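You operate a simulated robot arm through the tools that you are given. There is no shell and no other tool.

The job below is to be done with a simulated two-armed robot. You get a single attempt, and the scene is never put back.

TASK
Drain the wash tub, refill it to the blue line and pump the fleece in it free of suds.
Fine: no soap; watch water and suds go; the fleece stays in the tub, the others where they lie; drain, tap and pump end shut off. Where these are worked on the way, their far stop is far enough and under half their travel is too little: blue tap.
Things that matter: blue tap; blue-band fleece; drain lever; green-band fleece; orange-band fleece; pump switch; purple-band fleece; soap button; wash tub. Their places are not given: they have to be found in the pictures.

The check looks at the end state, three seconds after you hand in, the way a careful person would. Anything else that was tipped, shoved, dropped, spilled or broken makes it a failure.

THE ROBOT
Two 7-joint arms with fingered hands on one trunk that stands fixed in place. Base frame: the origin is at the foot of the trunk, x ahead of it, y to its left, z up. Lengths are in mm, angles in degrees, forces in N, time in s.
The left shoulder is at [20, 123, 1353], the right one opposite. Each reaches about 626 mm from its shoulder. Payload 2.4 kg a hand.
Tool frame (each hand has its own): the origin (TCP) lies between the finger pads and is the grasp point; the fingertips stand 17 mm ahead of it; z points along the fingers, y is the line along which they close. The gripper opens to 88 mm; its body begins 47 mm behind the TCP. The gripper is a hand of 3 fingers: y runs from the thumb to the fingers, the wrist lies at [0, 0, -165] in the tool frame.
Orientation is that of the tool frame in the base frame, as a unit quaternion [x, y, z, w]. With the fingers straight down and closing along the base's y, the tool's x points along the base's -x, its y along +y and its z along -z.

THE INTERFACE
- The arms move only by the tool play_rows. It takes "left_motion", "right_motion" or both (then of equal length, played together; a hand with none holds still); each is a list of rows, each an object (a shift or turn left out is 0) with "linear": the shift along the tool's x, y, z in units of 500 mm (1.0 is 500 mm), a list of three; "delta_rot": the turn, a rotation vector about the tool's x, y, z in units of 60 degrees (1.0 is 60 degrees), a list of three. In form: [{"linear": [dx, dy, dz], "delta_rot": [ax, ay, az]}, ...]. A call has 1 to 20 rows; each row is the pose to reach, as a shift and turn from the pose commanded when the call began, along the tool's axes at that moment. A call with a number of a shift or a turn outside -1 to 1 is refused whole. Rows are played at 5 a second. More than 50 mm and 8.6 degrees between two rows, and nothing of the call is played. A pose out of reach is approached as far as the arm can. The call stops where the force on the tool passes 70 N (or 10 N more than at its start, if that is more) or the arm is blocked; 0.2 s more then pass. In this call time passes only in rows, and 0.2 s behind the last. It gives the time, the measured TCP pose, the force on the tool (base axes), the opening and the grip force at its end, in the units of the frame above (readings bear some noise), with the torque about the TCP (base axes, N m) and any sound that the robot's microphone picked up.
- Cameras (640 x 400 px; columns grow to the right, rows downward): "scene" is now at [55.7, 36.6, 1802.1]; the picture's right is [0.45, -0.89, 0.00], its down [-0.74, -0.38, -0.55] and it looks along [0.49, 0.25, -0.83] (base axes); focal length 323 px, centre (320, 200). "left" rides on the left gripper at [-52, 4, -66] in its tool frame; the picture's right is [-0.08, -1.00, 0.00], its down [0.78, -0.07, -0.62] and it looks along [0.62, -0.05, 0.78] (tool axes); focal length 243 px, centre (320, 200). "right" rides on the right gripper at [52, 4, -66] in its tool frame; the picture's right is [-0.09, 1.00, 0.00], its down [-0.78, -0.07, -0.62] and it looks along [-0.62, -0.05, 0.78] (tool axes); focal length 243 px, centre (320, 200).
- get_image(camera): a new picture of that camera. It takes no simulated time.
- raise_lower(by): moves the trunk up (or, below 0, down) by that many mm; the arms and the scene camera ride with it, the base frame stays. It gives what a move gives, with no picture.
- set_fingers(finger1, finger2, thumb_bend, hand): sets how far each is bent, from 0 (flat) to 100 (curled in); at 30 the hand is open as for a grip, at 70 the pads meet at the TCP. One left out holds its place. A second passes; each finger stops where it meets its share of the squeeze, and holds until it gets a number again. It is the only way to open and close the hand. It gives what a move gives, with no picture; readings hold the bend of each and the force on the fingers (four entries, about 0 where the hand has none), thumb and palm.
- aim_head(pan, tilt): turns the head with the scene camera to pan (to the left, within 120 degrees either way) and tilt (down, from -29 to 69), counted from straight ahead of the robot. It gives what a move gives.
- point_at(camera, pixels): for up to 12 pixels [column, row] of the newest picture of that camera ("zoom" is the newest enlarged one), the place [x, y, z] in the base frame of the surface seen there, good to about 2 mm, but the place of the scene camera against the robot may be out by one fixed shift of up to 25 mm in any direction. It takes no simulated time.
- inspect(camera, box): a new picture of the part [left, top, right, bottom] of that camera's present view, enlarged. It takes no simulated time.
- close_job(): hands the job in; it is judged then, once.

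Open the grippers and draw the arms clear of the work before you hand the job in, unless the task says otherwise.

The tools are called after "Emit:" as a command line: name --argument value ..., lists and objects as JSON in quotes. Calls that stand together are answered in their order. play_rows: Moves the arms, as the interface text tells. Its arguments: {"type":"object","properties":{"left_motion":{"type":"array","items":{"type":"object","properties":{"linear":{"type":"array","items":{"type":"number"}},"delta_rot":{"type":"array","items":{"type":"number"}}}}},"right_motion":{"type":"array","items":{"type":"object","properties":{"linear":{"type":"array","items":{"type":"number"}},"delta_rot":{"type":"array","items":{"type":"number"}}}}}},"required":[]} The other tools are called the same way: raise_lower (by) moves the trunk up or down; set_fingers (finger1, finger2, thumb_bend, hand) moves the fingers one by one; aim_head (pan, tilt) turns the head that bears the scene camera; get_image (camera) takes a picture; point_at (camera, pixels) gives the place of the surface under pixels of a picture; inspect (camera, box) takes an enlarged picture of a part of a camera's view; close_job () hands the job in.

At the start:

```text
t: 0.0
left_eef_pos: [266.0, 365.8, 1437.8]
left_ee_rot: [0.0, 1.0, -0.001, 0.001]
left_ft_force: [0.5, -0.3, -0.3]
left_torque: [-0.01, -0.01, 0.02]
left_opening: 87.9
left_gripper_force: 0.2
left_shape: jaw
left_bend: [30.0, 30.0, 30.0]
left_finger forces: [0.1, 0.0, 0.1, 0.0, 0.0, 0.0]
right_eef_pos: [323.8, 29.6, 1453.5]
right_ee_rot: [-0.002, 1.0, 0.003, -0.001]
right_ft_force: [0.0, -0.2, 0.7]
right_torque: [0.01, -0.01, 0.01]
right_opening: 87.9
right_gripper_force: 0.1
right_shape: jaw
right_bend: [30.0, 30.0, 30.0]
right_finger forces: [0.0, 0.0, 0.1, 0.0, 0.1, 0.1]
trunk travel left (down, up): [-567.0, 263.0]
head pan, tilt (commanded): [27.0, 56.5]
```

scene: 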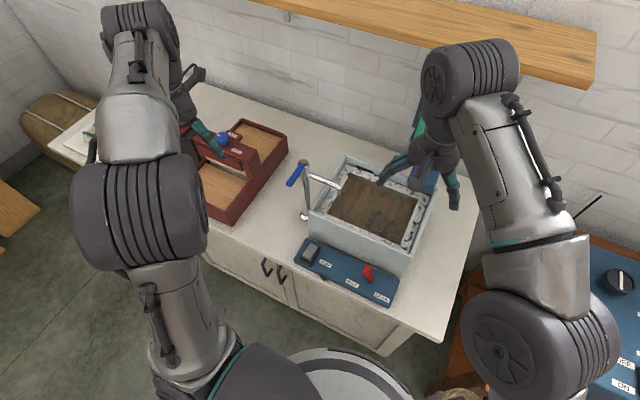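
right: 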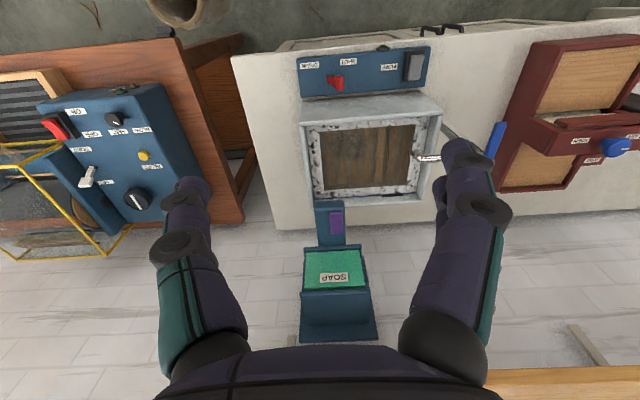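
left: 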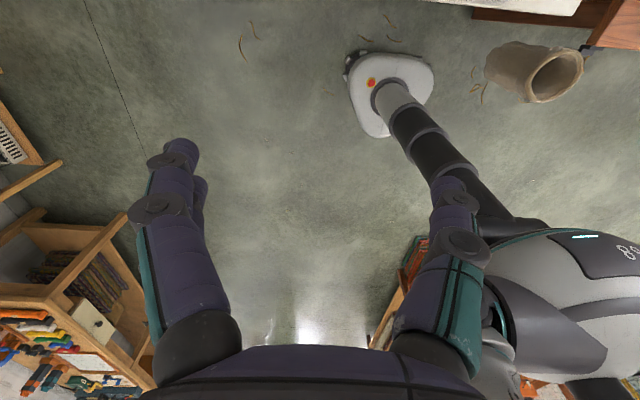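

The scene picture shows a tub near (375,215) with a blue tap lever near (297,175), a red lever near (367,273) on a blue panel, and a soap dispenser behind. I enlarge the tub area to read the labels.

Emit:
inspect --camera "scene" --box '[270, 140, 470, 320]'

Emit:
inspect --camera "right" --box '[280, 30, 520, 230]'

Emit:
get_image --camera "scene"

```text
2.22 times, centred on (370, 230) of scene
```

zoom: 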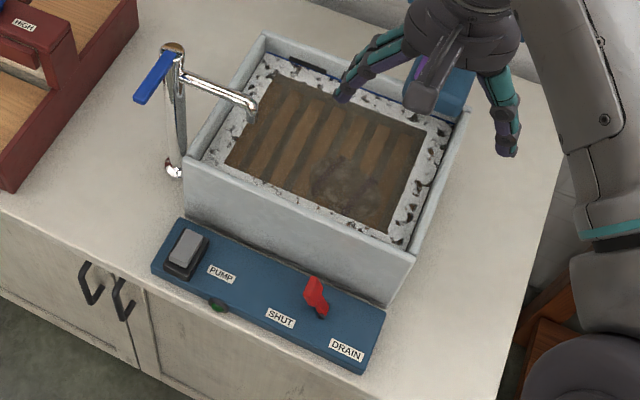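

```text
2.00 times, centred on (400, 130) of right
```

zoom: 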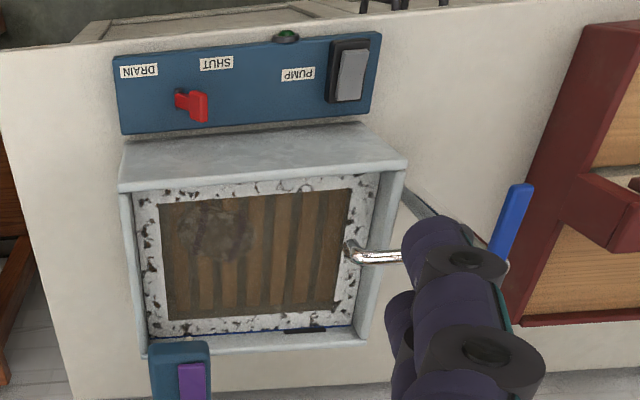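

```text
taken
```

scene: 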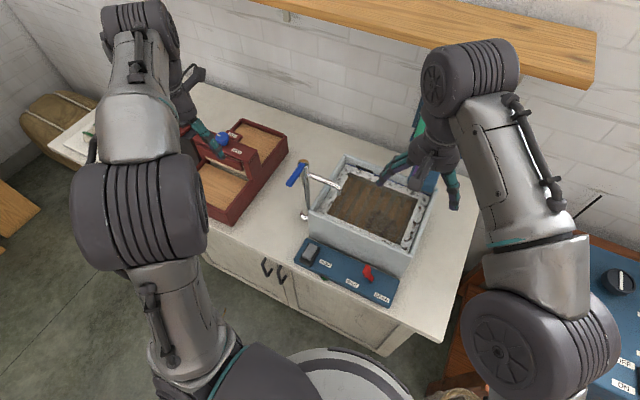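

The right camera sees the panel and tub clearly. I measure the key points both in the right camera and in the scene camera so as to know the scene camera's shift.

Emit:
inspect --camera "right" --box '[280, 30, 520, 180]'

Emit:
get_image --camera "right"

Emit:
point_at --camera "right" --pixels '[[301, 60], [431, 46], [429, 88], [302, 97], [411, 67], [333, 84], [340, 80], [496, 136], [305, 124], [425, 114], [370, 160], [325, 160]]'

Emit:
point_at --camera "scene" --pixels '[[307, 239], [312, 253], [390, 306], [399, 283], [367, 272], [291, 176], [298, 172], [340, 185], [308, 212], [345, 158], [430, 195], [365, 205]]'

```text
2.67 times, centred on (400, 105) of right
```

zoom: 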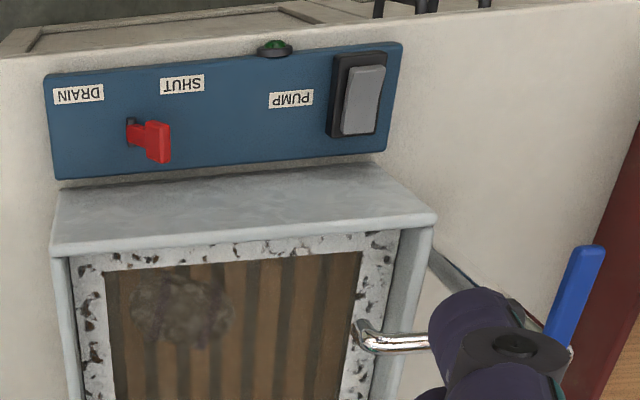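

```text
taken
```

right: 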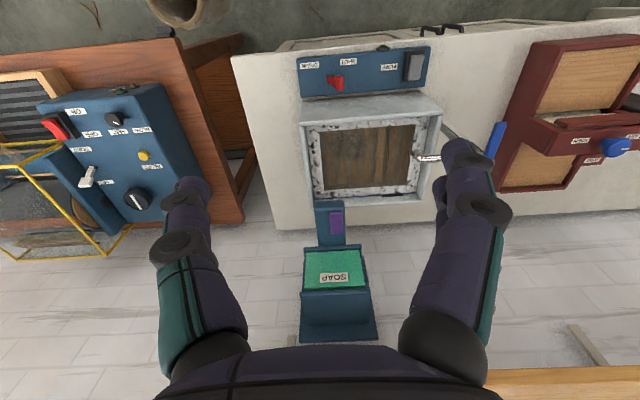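

```text
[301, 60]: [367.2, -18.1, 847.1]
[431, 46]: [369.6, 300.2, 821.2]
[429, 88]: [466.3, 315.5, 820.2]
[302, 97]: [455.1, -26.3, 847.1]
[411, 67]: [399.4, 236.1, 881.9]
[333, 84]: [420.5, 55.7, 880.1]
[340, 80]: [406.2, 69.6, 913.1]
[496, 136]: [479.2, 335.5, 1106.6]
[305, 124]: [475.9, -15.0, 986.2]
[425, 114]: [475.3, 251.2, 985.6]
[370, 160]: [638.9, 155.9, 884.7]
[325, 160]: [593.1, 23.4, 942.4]
```

```text
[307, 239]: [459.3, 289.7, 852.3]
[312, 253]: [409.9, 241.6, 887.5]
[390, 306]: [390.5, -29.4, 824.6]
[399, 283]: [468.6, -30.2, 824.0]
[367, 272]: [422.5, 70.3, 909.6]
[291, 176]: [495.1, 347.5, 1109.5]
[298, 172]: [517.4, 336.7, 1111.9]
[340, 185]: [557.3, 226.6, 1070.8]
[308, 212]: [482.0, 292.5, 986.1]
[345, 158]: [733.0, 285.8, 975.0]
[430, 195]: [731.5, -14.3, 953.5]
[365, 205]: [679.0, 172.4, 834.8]
```

Table top is at about z 821, tub rim about z 986, drain lever knob about (406,70,913), pump rocker about (399,236,882), tap handle about (480,335,1107). Before lowering the trunk I check where the elbows at (500,350) and (140,230) are, and the side table at right.

Emit:
point_at --camera "scene" --pixels '[[500, 350], [470, 70], [140, 230], [140, 30], [600, 300], [615, 280], [480, 320], [540, 390], [265, 270], [350, 330], [600, 380], [590, 205]]'

Emit:
aim_head --pan -20 --tilt 60

Emit:
get_image --camera "scene"

```text
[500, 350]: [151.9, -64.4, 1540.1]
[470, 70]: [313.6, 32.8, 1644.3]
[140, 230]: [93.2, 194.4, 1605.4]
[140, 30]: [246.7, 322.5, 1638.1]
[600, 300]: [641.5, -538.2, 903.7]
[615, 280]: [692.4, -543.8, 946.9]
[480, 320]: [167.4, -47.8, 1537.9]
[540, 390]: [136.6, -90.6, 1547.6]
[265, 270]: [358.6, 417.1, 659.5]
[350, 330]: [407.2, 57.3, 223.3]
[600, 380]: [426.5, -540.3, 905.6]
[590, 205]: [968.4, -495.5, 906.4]
```

```text
t: 1.1
left_eef_pos: [266.1, 364.7, 1436.7]
left_ee_rot: [-0.001, 1.0, 0.001, 0.0]
left_ft_force: [0.3, -0.1, 0.1]
left_torque: [-0.01, 0.0, -0.01]
left_opening: 88.1
left_gripper_force: 0.0
left_shape: jaw
left_bend: [30.0, 30.0, 30.0]
left_finger forces: [0.0, 0.1, 0.0, 0.0, 0.0, 0.0]
right_eef_pos: [325.2, 29.0, 1453.4]
right_ee_rot: [0.0, 1.0, 0.001, 0.001]
right_ft_force: [-0.3, -1.1, 0.3]
right_torque: [-0.03, -0.03, -0.02]
right_opening: 87.7
right_gripper_force: 0.1
right_shape: jaw
right_bend: [30.0, 30.0, 30.0]
right_finger forces: [0.1, 0.0, 0.1, 0.0, 0.1, 0.1]
trunk travel left (down, up): [-567.0, 263.0]
head pan, tilt (commanded): [-20.0, 60.0]
```

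```text
taken
```

scene: 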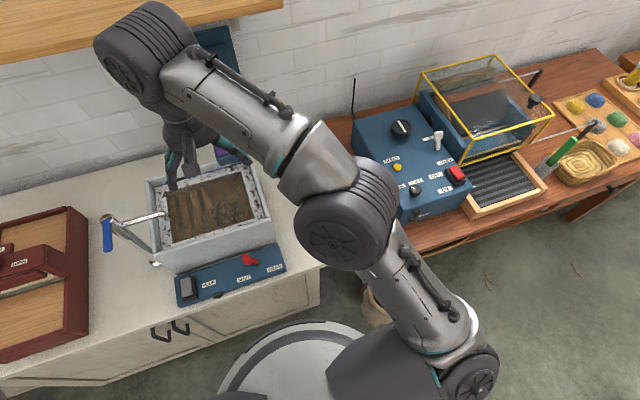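

Elbows sit high (z about 1540), both hands are clear of the bench. I lower the trunk by 250 mm so that the lever, switch and tap come within comfortable reach, and point the head back to the tub.

Emit:
raise_lower --by -250

Emit:
aim_head --pan 22 --tilt 50

Emit:
get_image --camera "scene"

Emit:
get_image --camera "right"

Emit:
get_image --camera "left"

```text
t: 3.7
left_eef_pos: [266.1, 364.3, 1188.3]
left_ee_rot: [0.0, 1.0, 0.0, 0.0]
left_ft_force: [-1.5, -0.3, 0.3]
left_torque: [0.03, 0.0, 0.01]
left_opening: 87.6
left_gripper_force: 0.1
left_shape: jaw
left_bend: [30.0, 30.0, 30.0]
left_finger forces: [0.0, 0.0, 0.1, 0.1, 0.1, 0.0]
right_eef_pos: [324.0, 29.1, 1203.3]
right_ee_rot: [-0.001, 1.0, 0.002, 0.0]
right_ft_force: [-0.7, 0.4, -0.1]
right_torque: [-0.01, 0.01, 0.02]
right_opening: 87.9
right_gripper_force: 0.1
right_shape: jaw
right_bend: [30.0, 30.0, 30.0]
right_finger forces: [0.0, 0.0, 0.0, 0.1, 0.0, 0.0]
trunk travel left (down, up): [-317.0, 513.0]
head pan, tilt (commanded): [-20.0, 60.0]
```

```text
t: 4.8
left_eef_pos: [265.2, 365.5, 1188.2]
left_ee_rot: [0.0, 1.0, 0.0, 0.0]
left_ft_force: [0.6, -0.6, 0.1]
left_torque: [0.01, 0.03, -0.02]
left_opening: 88.1
left_gripper_force: 0.0
left_shape: jaw
left_bend: [30.0, 30.0, 30.0]
left_finger forces: [0.1, 0.1, 0.0, 0.0, 0.0, 0.0]
right_eef_pos: [323.8, 29.3, 1202.3]
right_ee_rot: [-0.001, 1.0, 0.001, 0.0]
right_ft_force: [0.5, -0.2, -0.9]
right_torque: [0.03, 0.0, 0.0]
right_opening: 87.7
right_gripper_force: 0.0
right_shape: jaw
right_bend: [30.0, 30.0, 30.0]
right_finger forces: [0.0, 0.0, 0.0, 0.0, 0.0, 0.0]
trunk travel left (down, up): [-317.0, 513.0]
head pan, tilt (commanded): [22.0, 50.0]
```

```text
taken
```

scene: 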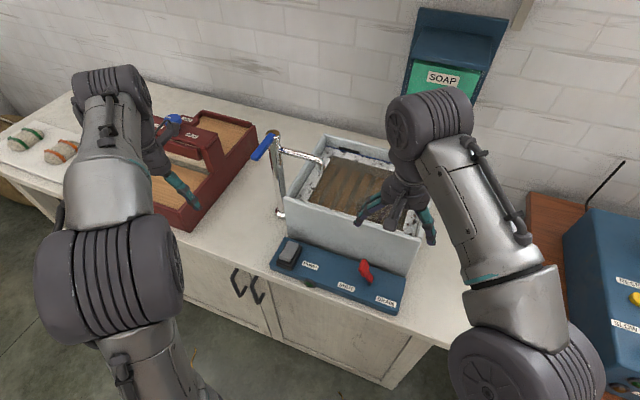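

```text
taken
```

right: 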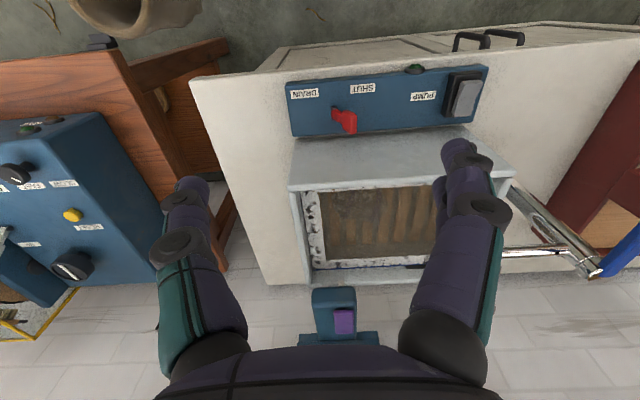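

```text
taken
```

left: 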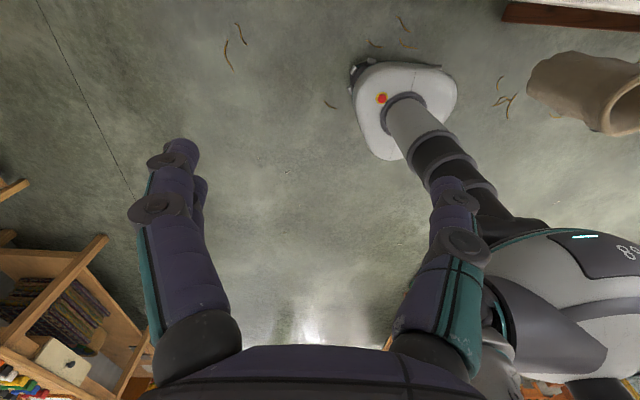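

The lever knob is at (345,121), the rocker at (465,95) in the right picture, and other fleeces with green and orange bands lie on the bench at far left of the scene. I enlarge lever, rocker and tub.

Emit:
inspect --camera "right" --box '[280, 50, 500, 150]'

Emit:
point_at --camera "zoom" --pixels '[[187, 208], [160, 188], [155, 170], [225, 225], [200, 180], [490, 140], [500, 130], [540, 140], [530, 90], [520, 190], [65, 125], [240, 110]]'

Emit:
inspect --camera "scene" --box '[240, 120, 460, 320]'

```text
2.91 times, centred on (390, 100) of right
```

zoom: 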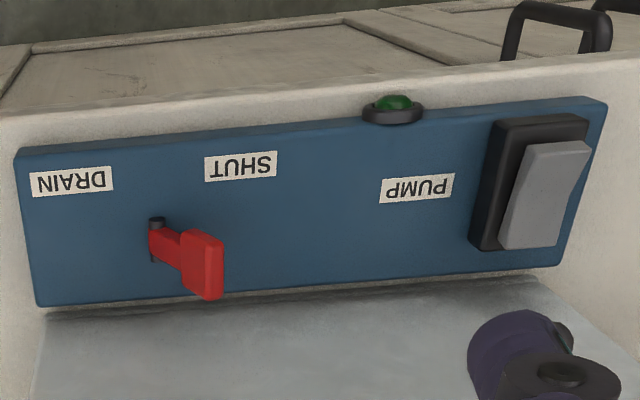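

```text
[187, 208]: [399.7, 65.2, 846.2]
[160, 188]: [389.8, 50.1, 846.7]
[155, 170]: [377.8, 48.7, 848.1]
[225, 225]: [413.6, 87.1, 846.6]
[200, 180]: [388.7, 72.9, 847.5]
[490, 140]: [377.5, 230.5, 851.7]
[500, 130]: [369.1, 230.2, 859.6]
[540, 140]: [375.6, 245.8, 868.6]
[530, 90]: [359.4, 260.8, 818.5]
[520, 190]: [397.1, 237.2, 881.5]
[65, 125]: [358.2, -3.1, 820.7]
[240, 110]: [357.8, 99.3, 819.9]
```

```text
2.00 times, centred on (350, 220) of scene
```

zoom: 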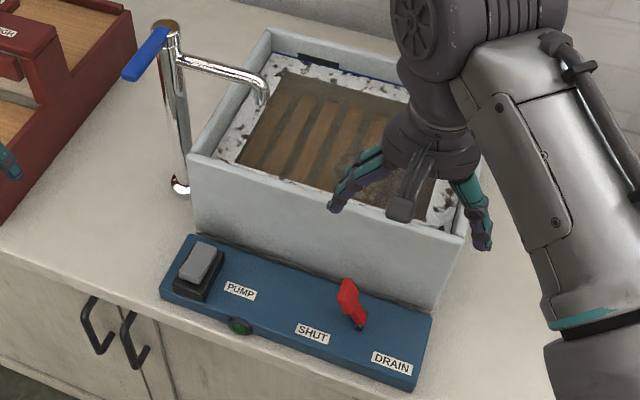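

I read the exact points of the lever knob and hinge, rocker edges and labels in the right picture.

Emit:
point_at --camera "right" --pixels '[[350, 122], [343, 116], [335, 112], [352, 131], [345, 131], [470, 83], [464, 113], [480, 84], [455, 112], [448, 90], [305, 94], [362, 88]]'

Emit:
inspect --camera "scene" --box '[260, 225, 420, 325]'

Emit:
inspect --camera "right" --box '[290, 170, 460, 276]'

```text
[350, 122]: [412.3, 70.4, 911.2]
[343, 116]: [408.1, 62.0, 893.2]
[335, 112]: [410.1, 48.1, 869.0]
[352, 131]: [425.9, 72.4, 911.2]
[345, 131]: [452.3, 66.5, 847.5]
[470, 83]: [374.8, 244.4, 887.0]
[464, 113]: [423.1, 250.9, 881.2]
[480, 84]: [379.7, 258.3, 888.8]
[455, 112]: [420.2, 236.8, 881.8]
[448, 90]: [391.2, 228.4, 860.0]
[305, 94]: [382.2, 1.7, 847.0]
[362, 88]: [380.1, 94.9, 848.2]
```

```text
4.00 times, centred on (340, 275) of scene
```

zoom: 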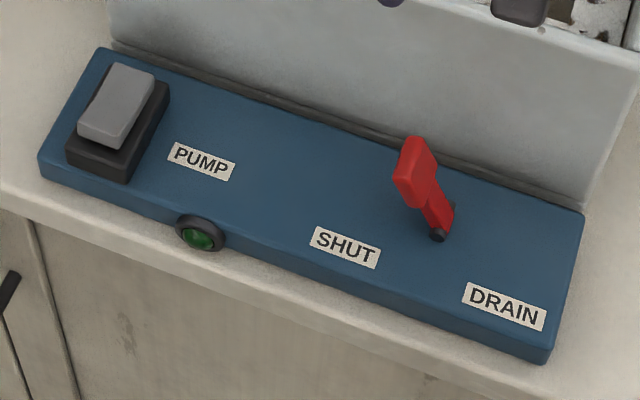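

```text
3.76 times, centred on (375, 223) of right
```

zoom: 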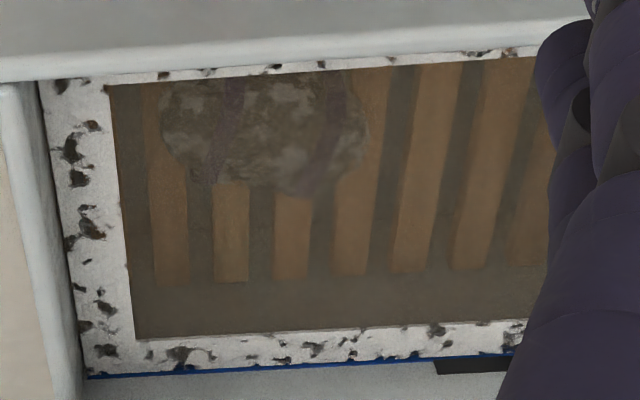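

The fleece in the tub shows purple bands under brown water, and white suds ring the edge at the blue line. Now I measure the tap: the handle shows at (625,255) in the right picture, the pillar top at (590,265).

Emit:
get_image --camera "right"

Emit:
point_at --camera "right" --pixels '[[635, 238], [620, 262], [605, 270], [593, 262], [560, 225], [540, 250], [510, 250], [522, 195], [505, 172], [320, 187], [305, 200], [330, 205]]'

Emit:
inspect --camera "scene" --box '[240, 120, 340, 220]'

Emit:
point_at --camera "scene" --pixels '[[256, 156], [262, 149], [268, 142], [275, 133], [280, 132], [285, 150], [318, 160], [280, 212], [320, 168], [291, 250], [366, 268], [300, 200]]'

```text
taken
```

right: 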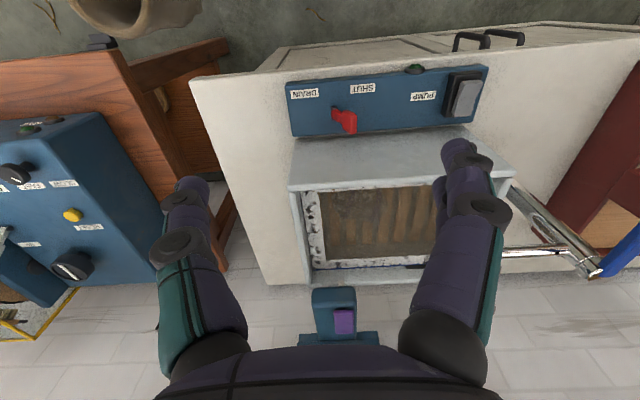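

```text
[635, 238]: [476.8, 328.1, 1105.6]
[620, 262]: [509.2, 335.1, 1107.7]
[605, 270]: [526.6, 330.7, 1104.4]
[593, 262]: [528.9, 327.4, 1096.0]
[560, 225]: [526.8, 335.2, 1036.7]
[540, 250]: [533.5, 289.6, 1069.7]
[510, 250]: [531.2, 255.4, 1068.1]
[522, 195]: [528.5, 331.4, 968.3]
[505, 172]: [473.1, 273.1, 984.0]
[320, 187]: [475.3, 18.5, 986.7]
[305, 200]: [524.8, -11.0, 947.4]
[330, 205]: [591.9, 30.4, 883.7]
```

```text
4.00 times, centred on (290, 170) of scene
```

zoom: 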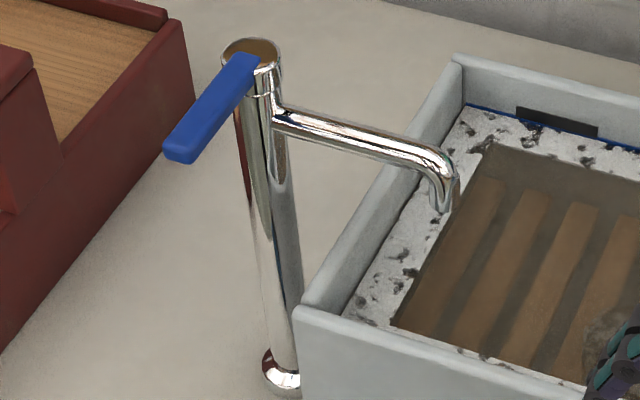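

```text
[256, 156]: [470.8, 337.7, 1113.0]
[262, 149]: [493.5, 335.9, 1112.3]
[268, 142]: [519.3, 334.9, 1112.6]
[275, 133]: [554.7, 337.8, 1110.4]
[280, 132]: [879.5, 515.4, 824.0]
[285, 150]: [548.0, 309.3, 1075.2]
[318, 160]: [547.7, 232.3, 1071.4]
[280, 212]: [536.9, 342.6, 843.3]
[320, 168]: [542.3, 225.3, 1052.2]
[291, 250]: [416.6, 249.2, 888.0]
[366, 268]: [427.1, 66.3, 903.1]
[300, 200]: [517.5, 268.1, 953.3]
```

The tap pillar axis is near (530,331), with the blue handle pointing to the robot along -x at z about 1100. First the drain: I half-close the right hand so its pads will straddle the red knob (about y 71, z 911), and move above it with the fingers tilted forward to keep the palm clear of the tub wall.

Emit:
set_fingers --hand "right" --finger1 48 --finger2 48 --thumb_bend 48

Emit:
play_rows --right_motion '[{"linear": [-0.02, 0.01, 0.05], "delta_rot": [0, -0.07, 0]}, {"linear": [-0.045, 0.02, 0.1], "delta_rot": [0, -0.14, 0]}, {"linear": [-0.07, 0.03, 0.15], "delta_rot": [0, -0.21, 0]}, {"linear": [-0.095, 0.045, 0.2], "delta_rot": [0, -0.28, 0]}, {"linear": [-0.12, 0.055, 0.25], "delta_rot": [0, -0.35, 0]}, {"linear": [-0.14, 0.065, 0.3], "delta_rot": [0, -0.42, 0]}, {"linear": [-0.16, 0.075, 0.35], "delta_rot": [0, -0.49, 0]}, {"linear": [-0.17, 0.084, 0.4], "delta_rot": [0, -0.5, 0]}, {"linear": [-0.17, 0.084, 0.44], "delta_rot": [0, -0.5, 0]}]'

Emit:
get_image --camera "right"

Emit:
get_image --camera "scene"

```text
t: 5.8
left_eef_pos: [265.8, 363.8, 1187.5]
left_ee_rot: [-0.001, 1.0, -0.001, 0.001]
left_ft_force: [0.0, 0.5, -0.7]
left_torque: [-0.01, 0.0, 0.01]
left_opening: 87.8
left_gripper_force: 0.0
left_shape: jaw
left_bend: [30.0, 30.0, 30.0]
left_finger forces: [0.0, 0.0, 0.0, 0.1, 0.1, 0.0]
right_eef_pos: [323.6, 29.6, 1202.5]
right_ee_rot: [0.0, 1.0, 0.001, 0.001]
right_ft_force: [0.5, 0.0, 0.5]
right_torque: [0.02, 0.03, 0.02]
right_opening: 45.2
right_gripper_force: 0.0
right_shape: fingers
right_bend: [48.0, 48.0, 48.0]
right_finger forces: [0.1, 0.0, 0.1, 0.0, 0.0, 0.0]
trunk travel left (down, up): [-317.0, 513.0]
head pan, tilt (commanded): [22.0, 50.0]
```

```text
t: 7.8
left_eef_pos: [266.1, 365.4, 1188.4]
left_ee_rot: [0.0, 1.0, 0.0, 0.0]
left_ft_force: [-0.9, 0.6, -0.4]
left_torque: [-0.01, 0.0, 0.0]
left_opening: 87.7
left_gripper_force: 0.0
left_shape: jaw
left_bend: [30.0, 30.0, 30.0]
left_finger forces: [0.1, 0.1, 0.0, 0.0, 0.0, 0.0]
right_eef_pos: [409.1, 71.4, 982.7]
right_ee_rot: [-0.001, 0.966, 0.001, 0.259]
right_ft_force: [1.0, 0.0, -0.9]
right_torque: [-0.01, -0.02, 0.02]
right_opening: 45.1
right_gripper_force: 0.1
right_shape: fingers
right_bend: [48.0, 48.0, 48.0]
right_finger forces: [0.0, 0.0, 0.0, 0.0, 0.0, 0.1]
trunk travel left (down, up): [-317.0, 513.0]
head pan, tilt (commanded): [22.0, 50.0]
```

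```text
taken
```

right: 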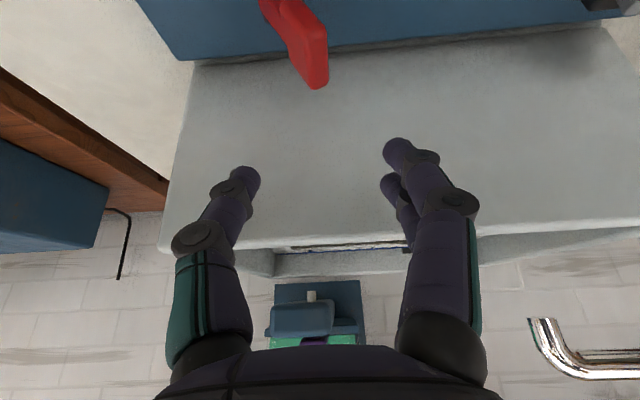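

```text
taken
```

scene: 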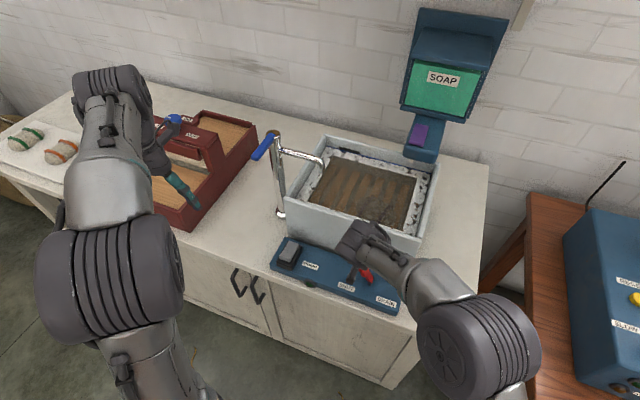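

The red knob lies between thumb and fingers (right picture at (305,55), in line with the gap). I lower the hand 78 mm straight down so the pads straddle the knob.

Emit:
play_rows --right_motion '[{"linear": [0.018, 0, 0.035]}, {"linear": [0.036, 0, 0.07]}, {"linear": [0.054, 0, 0.105]}, {"linear": [0.071, 0, 0.139]}]'

Emit:
get_image --camera "right"

Emit:
inspect --camera "scene" --box '[270, 130, 460, 320]'

```text
t: 8.8
left_eef_pos: [266.2, 364.1, 1186.5]
left_ee_rot: [0.0, 1.0, 0.0, 0.001]
left_ft_force: [-0.3, -0.1, -0.2]
left_torque: [0.01, 0.01, 0.01]
left_opening: 87.9
left_gripper_force: 0.1
left_shape: jaw
left_bend: [30.0, 30.0, 30.0]
left_finger forces: [0.0, 0.0, 0.0, 0.0, 0.0, 0.0]
right_eef_pos: [413.0, 71.7, 906.6]
right_ee_rot: [-0.001, 0.966, 0.002, 0.259]
right_ft_force: [0.6, -1.2, 0.6]
right_torque: [-0.01, 0.02, -0.01]
right_opening: 45.1
right_gripper_force: 0.1
right_shape: fingers
right_bend: [48.0, 48.0, 48.0]
right_finger forces: [0.0, 0.1, 0.0, 0.0, 0.0, 0.0]
trunk travel left (down, up): [-317.0, 513.0]
head pan, tilt (commanded): [22.0, 50.0]
```

```text
taken
```

right: 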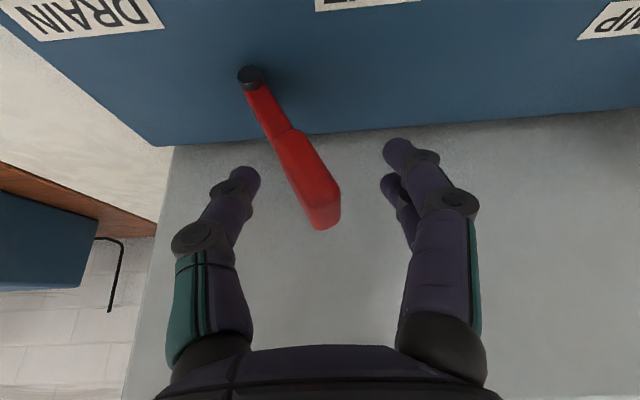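

```text
2.11 times, centred on (365, 225) of scene
```

zoom: 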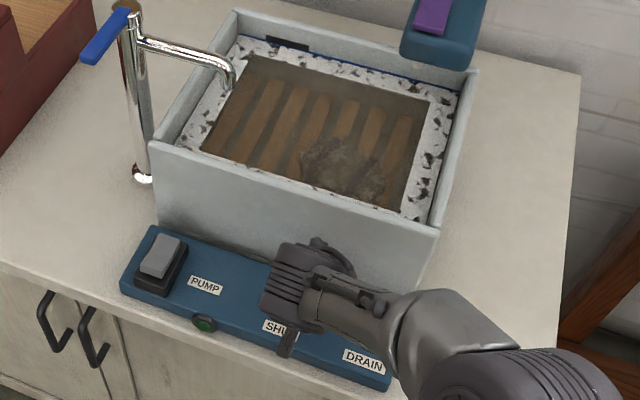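

The knob end at (325,215) appears between thumb tip (245,180) and fingers (400,155). I check its depth relative to the pads.

Emit:
point_at --camera "right" --pixels '[[315, 180], [327, 218], [285, 130], [250, 78], [245, 180], [400, 155], [333, 190], [230, 210]]'

```text
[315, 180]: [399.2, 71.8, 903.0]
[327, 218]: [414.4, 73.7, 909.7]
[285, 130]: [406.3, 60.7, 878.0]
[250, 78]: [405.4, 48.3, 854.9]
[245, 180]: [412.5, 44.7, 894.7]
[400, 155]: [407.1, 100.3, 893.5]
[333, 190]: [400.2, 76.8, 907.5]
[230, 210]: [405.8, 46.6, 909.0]
```

Knob end is at (414,74,910), hinge at (~412,48,855): the lever leans about 24° to SHUT. I push it to -y with the fingers, 45 mm first, and look.

Emit:
play_rows --right_motion '[{"linear": [0, -0.018, 0]}, {"linear": [0, -0.036, 0]}, {"linear": [0, -0.054, 0]}, {"linear": [0, -0.072, 0]}, {"linear": [0, -0.09, 0]}]'

Emit:
get_image --camera "right"

Emit:
inspect --camera "scene" --box '[270, 130, 460, 320]'

```text
t: 10.0
left_eef_pos: [265.8, 365.0, 1186.0]
left_ee_rot: [0.0, 1.0, 0.0, 0.001]
left_ft_force: [-0.3, 0.1, -0.1]
left_torque: [-0.02, 0.0, 0.0]
left_opening: 87.9
left_gripper_force: 0.0
left_shape: jaw
left_bend: [30.0, 30.0, 30.0]
left_finger forces: [0.0, 0.0, 0.1, 0.0, 0.0, 0.1]
right_eef_pos: [413.5, 27.2, 907.5]
right_ee_rot: [0.0, 0.966, 0.0, 0.26]
right_ft_force: [-0.3, -0.3, 0.4]
right_torque: [0.01, 0.0, 0.01]
right_opening: 45.2
right_gripper_force: 0.0
right_shape: fingers
right_bend: [48.0, 48.0, 48.0]
right_finger forces: [0.1, 0.0, 0.1, 0.1, 0.0, 0.1]
trunk travel left (down, up): [-317.0, 513.0]
head pan, tilt (commanded): [22.0, 50.0]
```

```text
taken
```

right: 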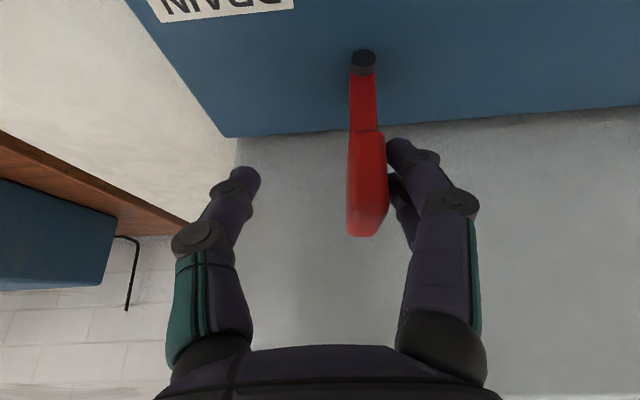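

```text
2.11 times, centred on (365, 225) of scene
```

zoom: 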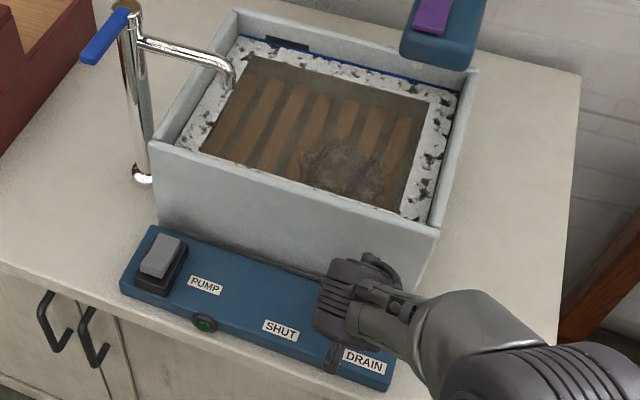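

The lever now stands upright, moving easily with no felt force. I push another 36 mm toward DRAIN in small steps.

Emit:
play_rows --right_motion '[{"linear": [0, -0.014, 0]}, {"linear": [0, -0.028, 0]}, {"linear": [0, -0.042, 0]}, {"linear": [0, -0.056, 0]}, {"linear": [0, -0.066, 0]}]'

Emit:
get_image --camera "right"

Emit:
inspect --camera "scene" --box '[270, 130, 460, 320]'

```text
t: 11.2
left_eef_pos: [265.5, 366.6, 1186.2]
left_ee_rot: [-0.001, 1.0, -0.001, 0.0]
left_ft_force: [0.1, -0.1, 0.2]
left_torque: [-0.01, 0.03, 0.0]
left_opening: 88.1
left_gripper_force: 0.1
left_shape: jaw
left_bend: [30.0, 30.0, 30.0]
left_finger forces: [0.0, 0.0, 0.1, 0.0, 0.0, 0.0]
right_eef_pos: [413.8, -4.9, 907.6]
right_ee_rot: [-0.001, 0.966, 0.001, 0.258]
right_ft_force: [0.3, 9.4, -0.3]
right_torque: [0.12, -0.03, -0.02]
right_opening: 58.5
right_gripper_force: 4.5
right_shape: fingers
right_bend: [37.0, 39.0, 48.0]
right_finger forces: [4.7, 3.7, 0.1, 0.1, 0.1, 0.0]
trunk travel left (down, up): [-317.0, 513.0]
head pan, tilt (commanded): [22.0, 50.0]
```

```text
taken
```

right: 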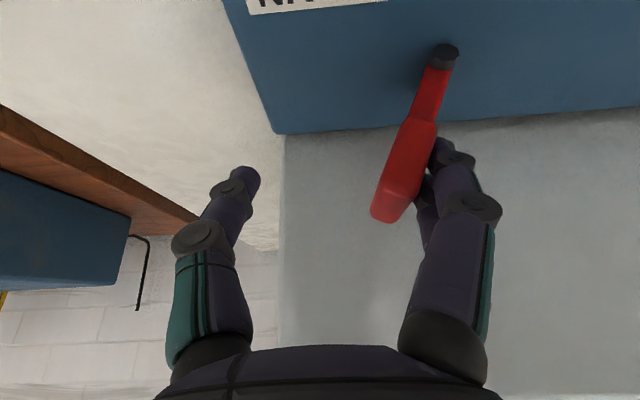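

```text
2.11 times, centred on (365, 225) of scene
```

zoom: 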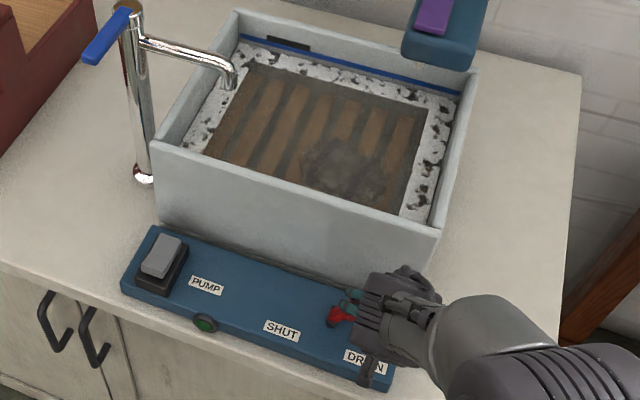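

The lever met its far stop (9 N on the fingers) and the water already stands below the blue line. I ease the hand back 8 mm and let 3 s pass while watching.

Emit:
play_rows --right_motion '[{"linear": [0, 0.016, 0]}, {"linear": [0, 0.016, 0]}, {"linear": [0, 0.016, 0]}, {"linear": [0, 0.016, 0]}, {"linear": [0, 0.016, 0]}, {"linear": [0, 0.016, 0]}, {"linear": [0, 0.016, 0]}, {"linear": [0, 0.016, 0]}, {"linear": [0, 0.016, 0]}, {"linear": [0, 0.016, 0]}, {"linear": [0, 0.016, 0]}, {"linear": [0, 0.016, 0]}, {"linear": [0, 0.016, 0]}, {"linear": [0, 0.016, 0]}]'

Emit:
inspect --camera "scene" --box '[270, 130, 460, 320]'

Emit:
get_image --camera "right"

```text
t: 14.2
left_eef_pos: [266.0, 364.8, 1187.9]
left_ee_rot: [-0.001, 1.0, 0.0, -0.001]
left_ft_force: [-0.2, -0.7, 0.2]
left_torque: [-0.02, 0.0, 0.01]
left_opening: 88.0
left_gripper_force: 0.0
left_shape: jaw
left_bend: [30.0, 30.0, 30.0]
left_finger forces: [0.0, 0.1, 0.0, 0.1, 0.0, 0.0]
right_eef_pos: [411.5, 1.6, 905.0]
right_ee_rot: [0.0, 0.966, 0.0, 0.258]
right_ft_force: [1.5, 4.9, 1.9]
right_torque: [0.14, -0.04, -0.03]
right_opening: 53.1
right_gripper_force: 2.4
right_shape: fingers
right_bend: [41.0, 44.0, 48.0]
right_finger forces: [2.8, 1.8, 0.0, 0.0, 0.0, 0.0]
trunk travel left (down, up): [-317.0, 513.0]
head pan, tilt (commanded): [22.0, 50.0]
```

```text
2.11 times, centred on (365, 225) of scene
```

zoom: 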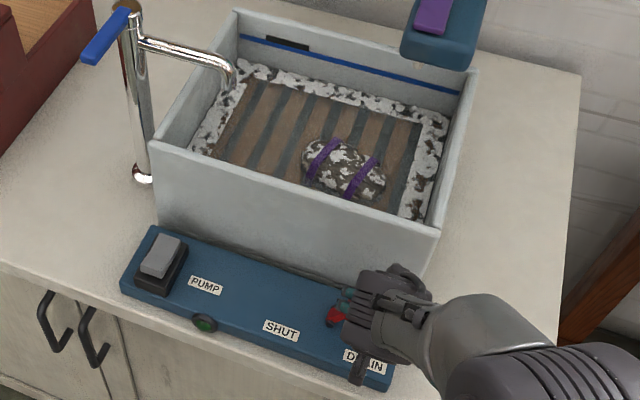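

```text
taken
```

right: 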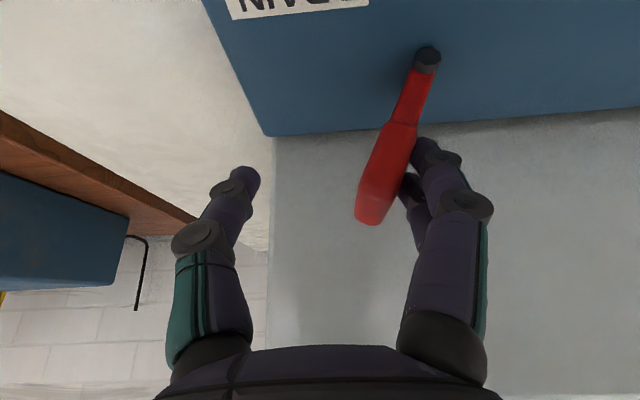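

Water is draining fast; the purple-band fleece and suds are now exposed. I wait 4 s more.

Emit:
play_rows --right_motion '[{"linear": [0, 0.0, 0]}, {"linear": [0, 0.0, 0]}, {"linear": [0, 0.0, 0]}, {"linear": [0, 0.0, 0]}, {"linear": [0, 0.0, 0]}, {"linear": [0, 0.0, 0]}, {"linear": [0, 0.0, 0]}, {"linear": [0, 0.0, 0]}, {"linear": [0, 0.0, 0]}, {"linear": [0, 0.0, 0]}, {"linear": [0, 0.0, 0]}, {"linear": [0, 0.0, 0]}, {"linear": [0, 0.0, 0]}, {"linear": [0, 0.0, 0]}, {"linear": [0, 0.0, 0]}, {"linear": [0, 0.0, 0]}, {"linear": [0, 0.0, 0]}, {"linear": [0, 0.0, 0]}, {"linear": [0, 0.0, 0]}]'

Emit:
inspect --camera "scene" --box '[300, 130, 430, 250]'

```text
t: 18.2
left_eef_pos: [265.2, 364.7, 1186.7]
left_ee_rot: [0.0, 1.0, 0.0, 0.0]
left_ft_force: [0.1, 0.1, -0.5]
left_torque: [0.0, -0.01, 0.04]
left_opening: 88.0
left_gripper_force: 0.1
left_shape: jaw
left_bend: [30.0, 30.0, 30.0]
left_finger forces: [0.0, 0.0, 0.1, 0.1, 0.0, 0.1]
right_eef_pos: [412.5, 2.4, 905.9]
right_ee_rot: [0.0, 0.966, 0.001, 0.259]
right_ft_force: [2.0, 3.6, 1.9]
right_torque: [0.14, -0.05, -0.04]
right_opening: 53.4
right_gripper_force: 2.4
right_shape: fingers
right_bend: [41.0, 44.0, 48.0]
right_finger forces: [2.8, 1.8, 0.0, 0.1, 0.0, 0.1]
trunk travel left (down, up): [-317.0, 513.0]
head pan, tilt (commanded): [22.0, 50.0]
```

```text
3.33 times, centred on (365, 190) of scene
```

zoom: 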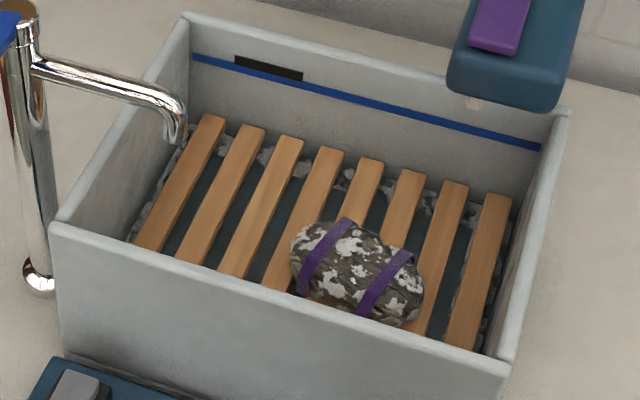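

The slats now stand dry with a little water beneath them; the blue line and the dark overflow slot are clear on the far wall. I wait another 4 s for the rest to drain.

Emit:
play_rows --right_motion '[{"linear": [0, 0.0, 0]}, {"linear": [0, 0.0, 0]}, {"linear": [0, 0.0, 0]}, {"linear": [0, 0.0, 0]}, {"linear": [0, 0.0, 0]}, {"linear": [0, 0.0, 0]}, {"linear": [0, 0.0, 0]}, {"linear": [0, 0.0, 0]}, {"linear": [0, 0.0, 0]}, {"linear": [0, 0.0, 0]}, {"linear": [0, 0.0, 0]}, {"linear": [0, 0.0, 0]}, {"linear": [0, 0.0, 0]}, {"linear": [0, 0.0, 0]}, {"linear": [0, 0.0, 0]}, {"linear": [0, 0.0, 0]}, {"linear": [0, 0.0, 0]}, {"linear": [0, 0.0, 0]}, {"linear": [0, 0.0, 0]}]'

Emit:
inspect --camera "scene" --box '[300, 130, 430, 250]'

```text
t: 22.2
left_eef_pos: [265.8, 364.9, 1187.0]
left_ee_rot: [0.0, 1.0, 0.0, 0.0]
left_ft_force: [-0.4, 0.3, 0.5]
left_torque: [0.02, -0.02, 0.0]
left_opening: 88.1
left_gripper_force: 0.1
left_shape: jaw
left_bend: [30.0, 30.0, 30.0]
left_finger forces: [0.0, 0.1, 0.0, 0.1, 0.0, 0.1]
right_eef_pos: [412.4, 2.9, 906.2]
right_ee_rot: [0.0, 0.966, 0.001, 0.259]
right_ft_force: [1.2, 4.7, 2.7]
right_torque: [0.14, -0.04, -0.01]
right_opening: 53.2
right_gripper_force: 2.2
right_shape: fingers
right_bend: [41.0, 44.0, 48.0]
right_finger forces: [2.8, 1.8, 0.0, 0.0, 0.0, 0.1]
trunk travel left (down, up): [-317.0, 513.0]
head pan, tilt (commanded): [22.0, 50.0]
```

```text
3.33 times, centred on (365, 190) of scene
```

zoom: 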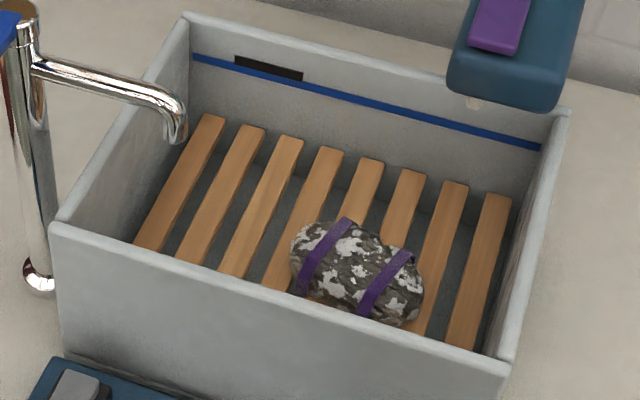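

Only bare tub floor shows beneath the slats now; the tub is empty, with suds left on the fleece only. I give it 2 s more and then push the lever back to SHUT with the thumb, moving +y.

Emit:
play_rows --right_motion '[{"linear": [0, 0.0, 0]}, {"linear": [0, 0.0, 0]}, {"linear": [0, 0.0, 0]}, {"linear": [0, 0.0, 0]}, {"linear": [0, 0.0, 0]}, {"linear": [0, 0.0, 0]}, {"linear": [0, 0.0, 0]}, {"linear": [0, 0.0, 0]}, {"linear": [0, 0.0, 0]}, {"linear": [0, 0.0, 0]}, {"linear": [0, 0.02, 0]}, {"linear": [0, 0.04, 0]}, {"linear": [0, 0.06, 0]}, {"linear": [0, 0.08, 0]}, {"linear": [0, 0.1, 0]}, {"linear": [0, 0.12, 0]}, {"linear": [0, 0.14, 0]}, {"linear": [0, 0.15, 0]}, {"linear": [0, 0.16, 0]}]'

Emit:
get_image --camera "right"

Emit:
inspect --camera "scene" --box '[270, 130, 460, 320]'

```text
t: 26.2
left_eef_pos: [264.9, 364.7, 1188.7]
left_ee_rot: [0.0, 1.0, 0.0, 0.0]
left_ft_force: [0.2, 0.3, 0.7]
left_torque: [-0.02, 0.02, 0.02]
left_opening: 88.0
left_gripper_force: 0.1
left_shape: jaw
left_bend: [30.0, 30.0, 30.0]
left_finger forces: [0.0, 0.0, 0.1, 0.0, 0.0, 0.1]
right_eef_pos: [413.5, 83.9, 904.3]
right_ee_rot: [0.0, 0.966, 0.0, 0.259]
right_ft_force: [0.3, 0.6, -0.1]
right_torque: [0.02, 0.0, -0.03]
right_opening: 45.5
right_gripper_force: 0.2
right_shape: fingers
right_bend: [48.0, 48.0, 48.0]
right_finger forces: [0.0, 0.0, 0.0, 0.1, 0.4, 0.0]
trunk travel left (down, up): [-317.0, 513.0]
head pan, tilt (commanded): [22.0, 50.0]
```

```text
taken
```

right: 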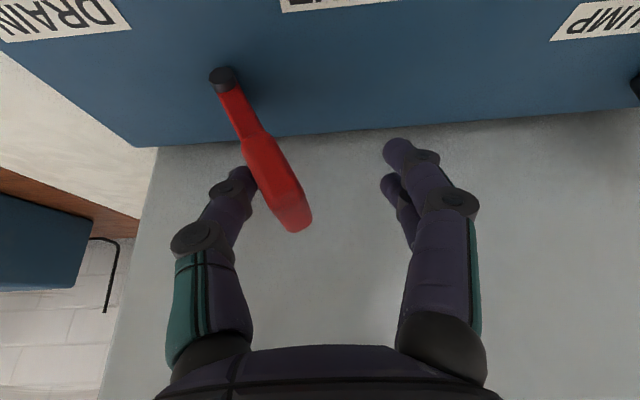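

```text
2.11 times, centred on (365, 225) of scene
```

zoom: 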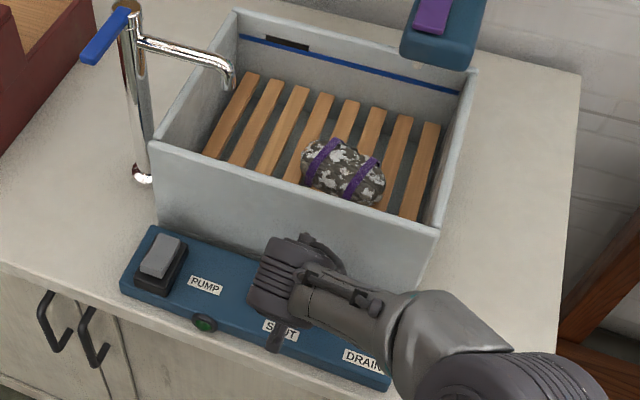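

The lever leans about 20° toward SHUT, thumb just in contact. I push on until the thumb feels the stop.

Emit:
play_rows --right_motion '[{"linear": [0, 0.01, 0]}, {"linear": [0, 0.02, 0]}, {"linear": [0, 0.03, 0]}, {"linear": [0, 0.036, 0]}]'

Emit:
get_image --camera "right"

Emit:
point_at --camera "right" --pixels '[[295, 218], [285, 190], [270, 180], [205, 80], [275, 215]]'

```text
t: 27.2
left_eef_pos: [266.1, 363.1, 1187.4]
left_ee_rot: [0.001, 1.0, 0.0, 0.001]
left_ft_force: [-0.3, 0.4, -0.2]
left_torque: [0.0, -0.01, -0.01]
left_opening: 87.9
left_gripper_force: 0.1
left_shape: jaw
left_bend: [30.0, 30.0, 30.0]
left_finger forces: [0.0, 0.0, 0.0, 0.0, 0.0, 0.0]
right_eef_pos: [413.7, 99.6, 905.0]
right_ee_rot: [0.0, 0.966, 0.001, 0.259]
right_ft_force: [0.8, -9.0, -1.1]
right_torque: [-0.08, 0.01, -0.03]
right_opening: 58.5
right_gripper_force: 3.3
right_shape: fingers
right_bend: [48.0, 48.0, 41.0]
right_finger forces: [0.0, 0.0, 0.1, 0.0, 7.4, 0.0]
trunk travel left (down, up): [-317.0, 513.0]
head pan, tilt (commanded): [22.0, 50.0]
```

```text
taken
```

right: 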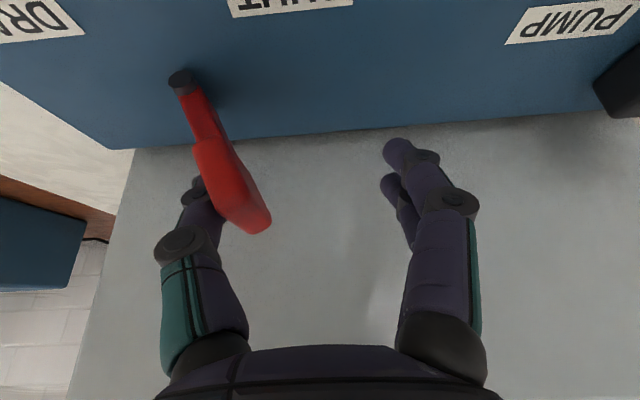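

```text
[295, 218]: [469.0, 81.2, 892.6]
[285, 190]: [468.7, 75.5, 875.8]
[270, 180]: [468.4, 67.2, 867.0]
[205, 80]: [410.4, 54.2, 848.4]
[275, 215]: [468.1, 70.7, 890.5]
```

The thumb reads 7 N at the stop, so the drain is shut. I back the thumb off, lift the right hand 100 mm and check the lever stays at SHUT.

Emit:
play_rows --right_motion '[{"linear": [0, -0.02, 0]}, {"linear": [0, -0.036, 0]}, {"linear": [-0.025, -0.036, -0.043]}, {"linear": [-0.05, -0.036, -0.087]}, {"linear": [-0.075, -0.036, -0.13]}, {"linear": [-0.1, -0.036, -0.173]}]'

Emit:
get_image --camera "right"

Emit:
get_image --camera "scene"

Emit:
point_at --camera "right" --pixels '[[300, 40], [312, 60], [290, 20]]'

```text
t: 28.6
left_eef_pos: [264.4, 365.0, 1187.1]
left_ee_rot: [-0.001, 1.0, 0.001, 0.001]
left_ft_force: [0.2, -0.5, -0.5]
left_torque: [0.01, 0.03, -0.01]
left_opening: 87.7
left_gripper_force: 0.0
left_shape: jaw
left_bend: [30.0, 30.0, 30.0]
left_finger forces: [0.1, 0.0, 0.0, 0.2, 0.0, 0.0]
right_eef_pos: [412.4, 82.5, 1006.1]
right_ee_rot: [0.0, 0.966, 0.0, 0.259]
right_ft_force: [0.2, -0.4, -0.2]
right_torque: [-0.02, -0.01, 0.0]
right_opening: 45.1
right_gripper_force: 0.1
right_shape: fingers
right_bend: [48.0, 48.0, 48.0]
right_finger forces: [0.0, 0.1, 0.1, 0.0, 0.0, 0.1]
trunk travel left (down, up): [-317.0, 513.0]
head pan, tilt (commanded): [22.0, 50.0]
```

```text
taken
```

right: 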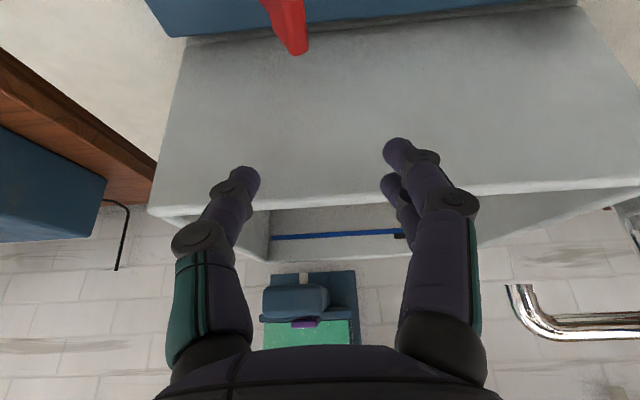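

```text
taken
```

scene: 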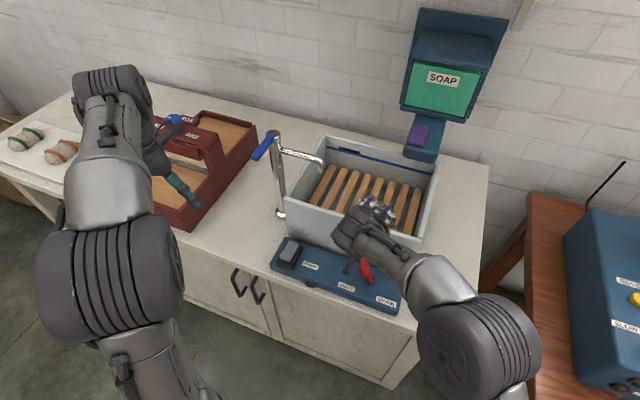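

```text
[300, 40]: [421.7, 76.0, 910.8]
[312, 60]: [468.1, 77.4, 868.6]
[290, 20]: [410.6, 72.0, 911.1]
```

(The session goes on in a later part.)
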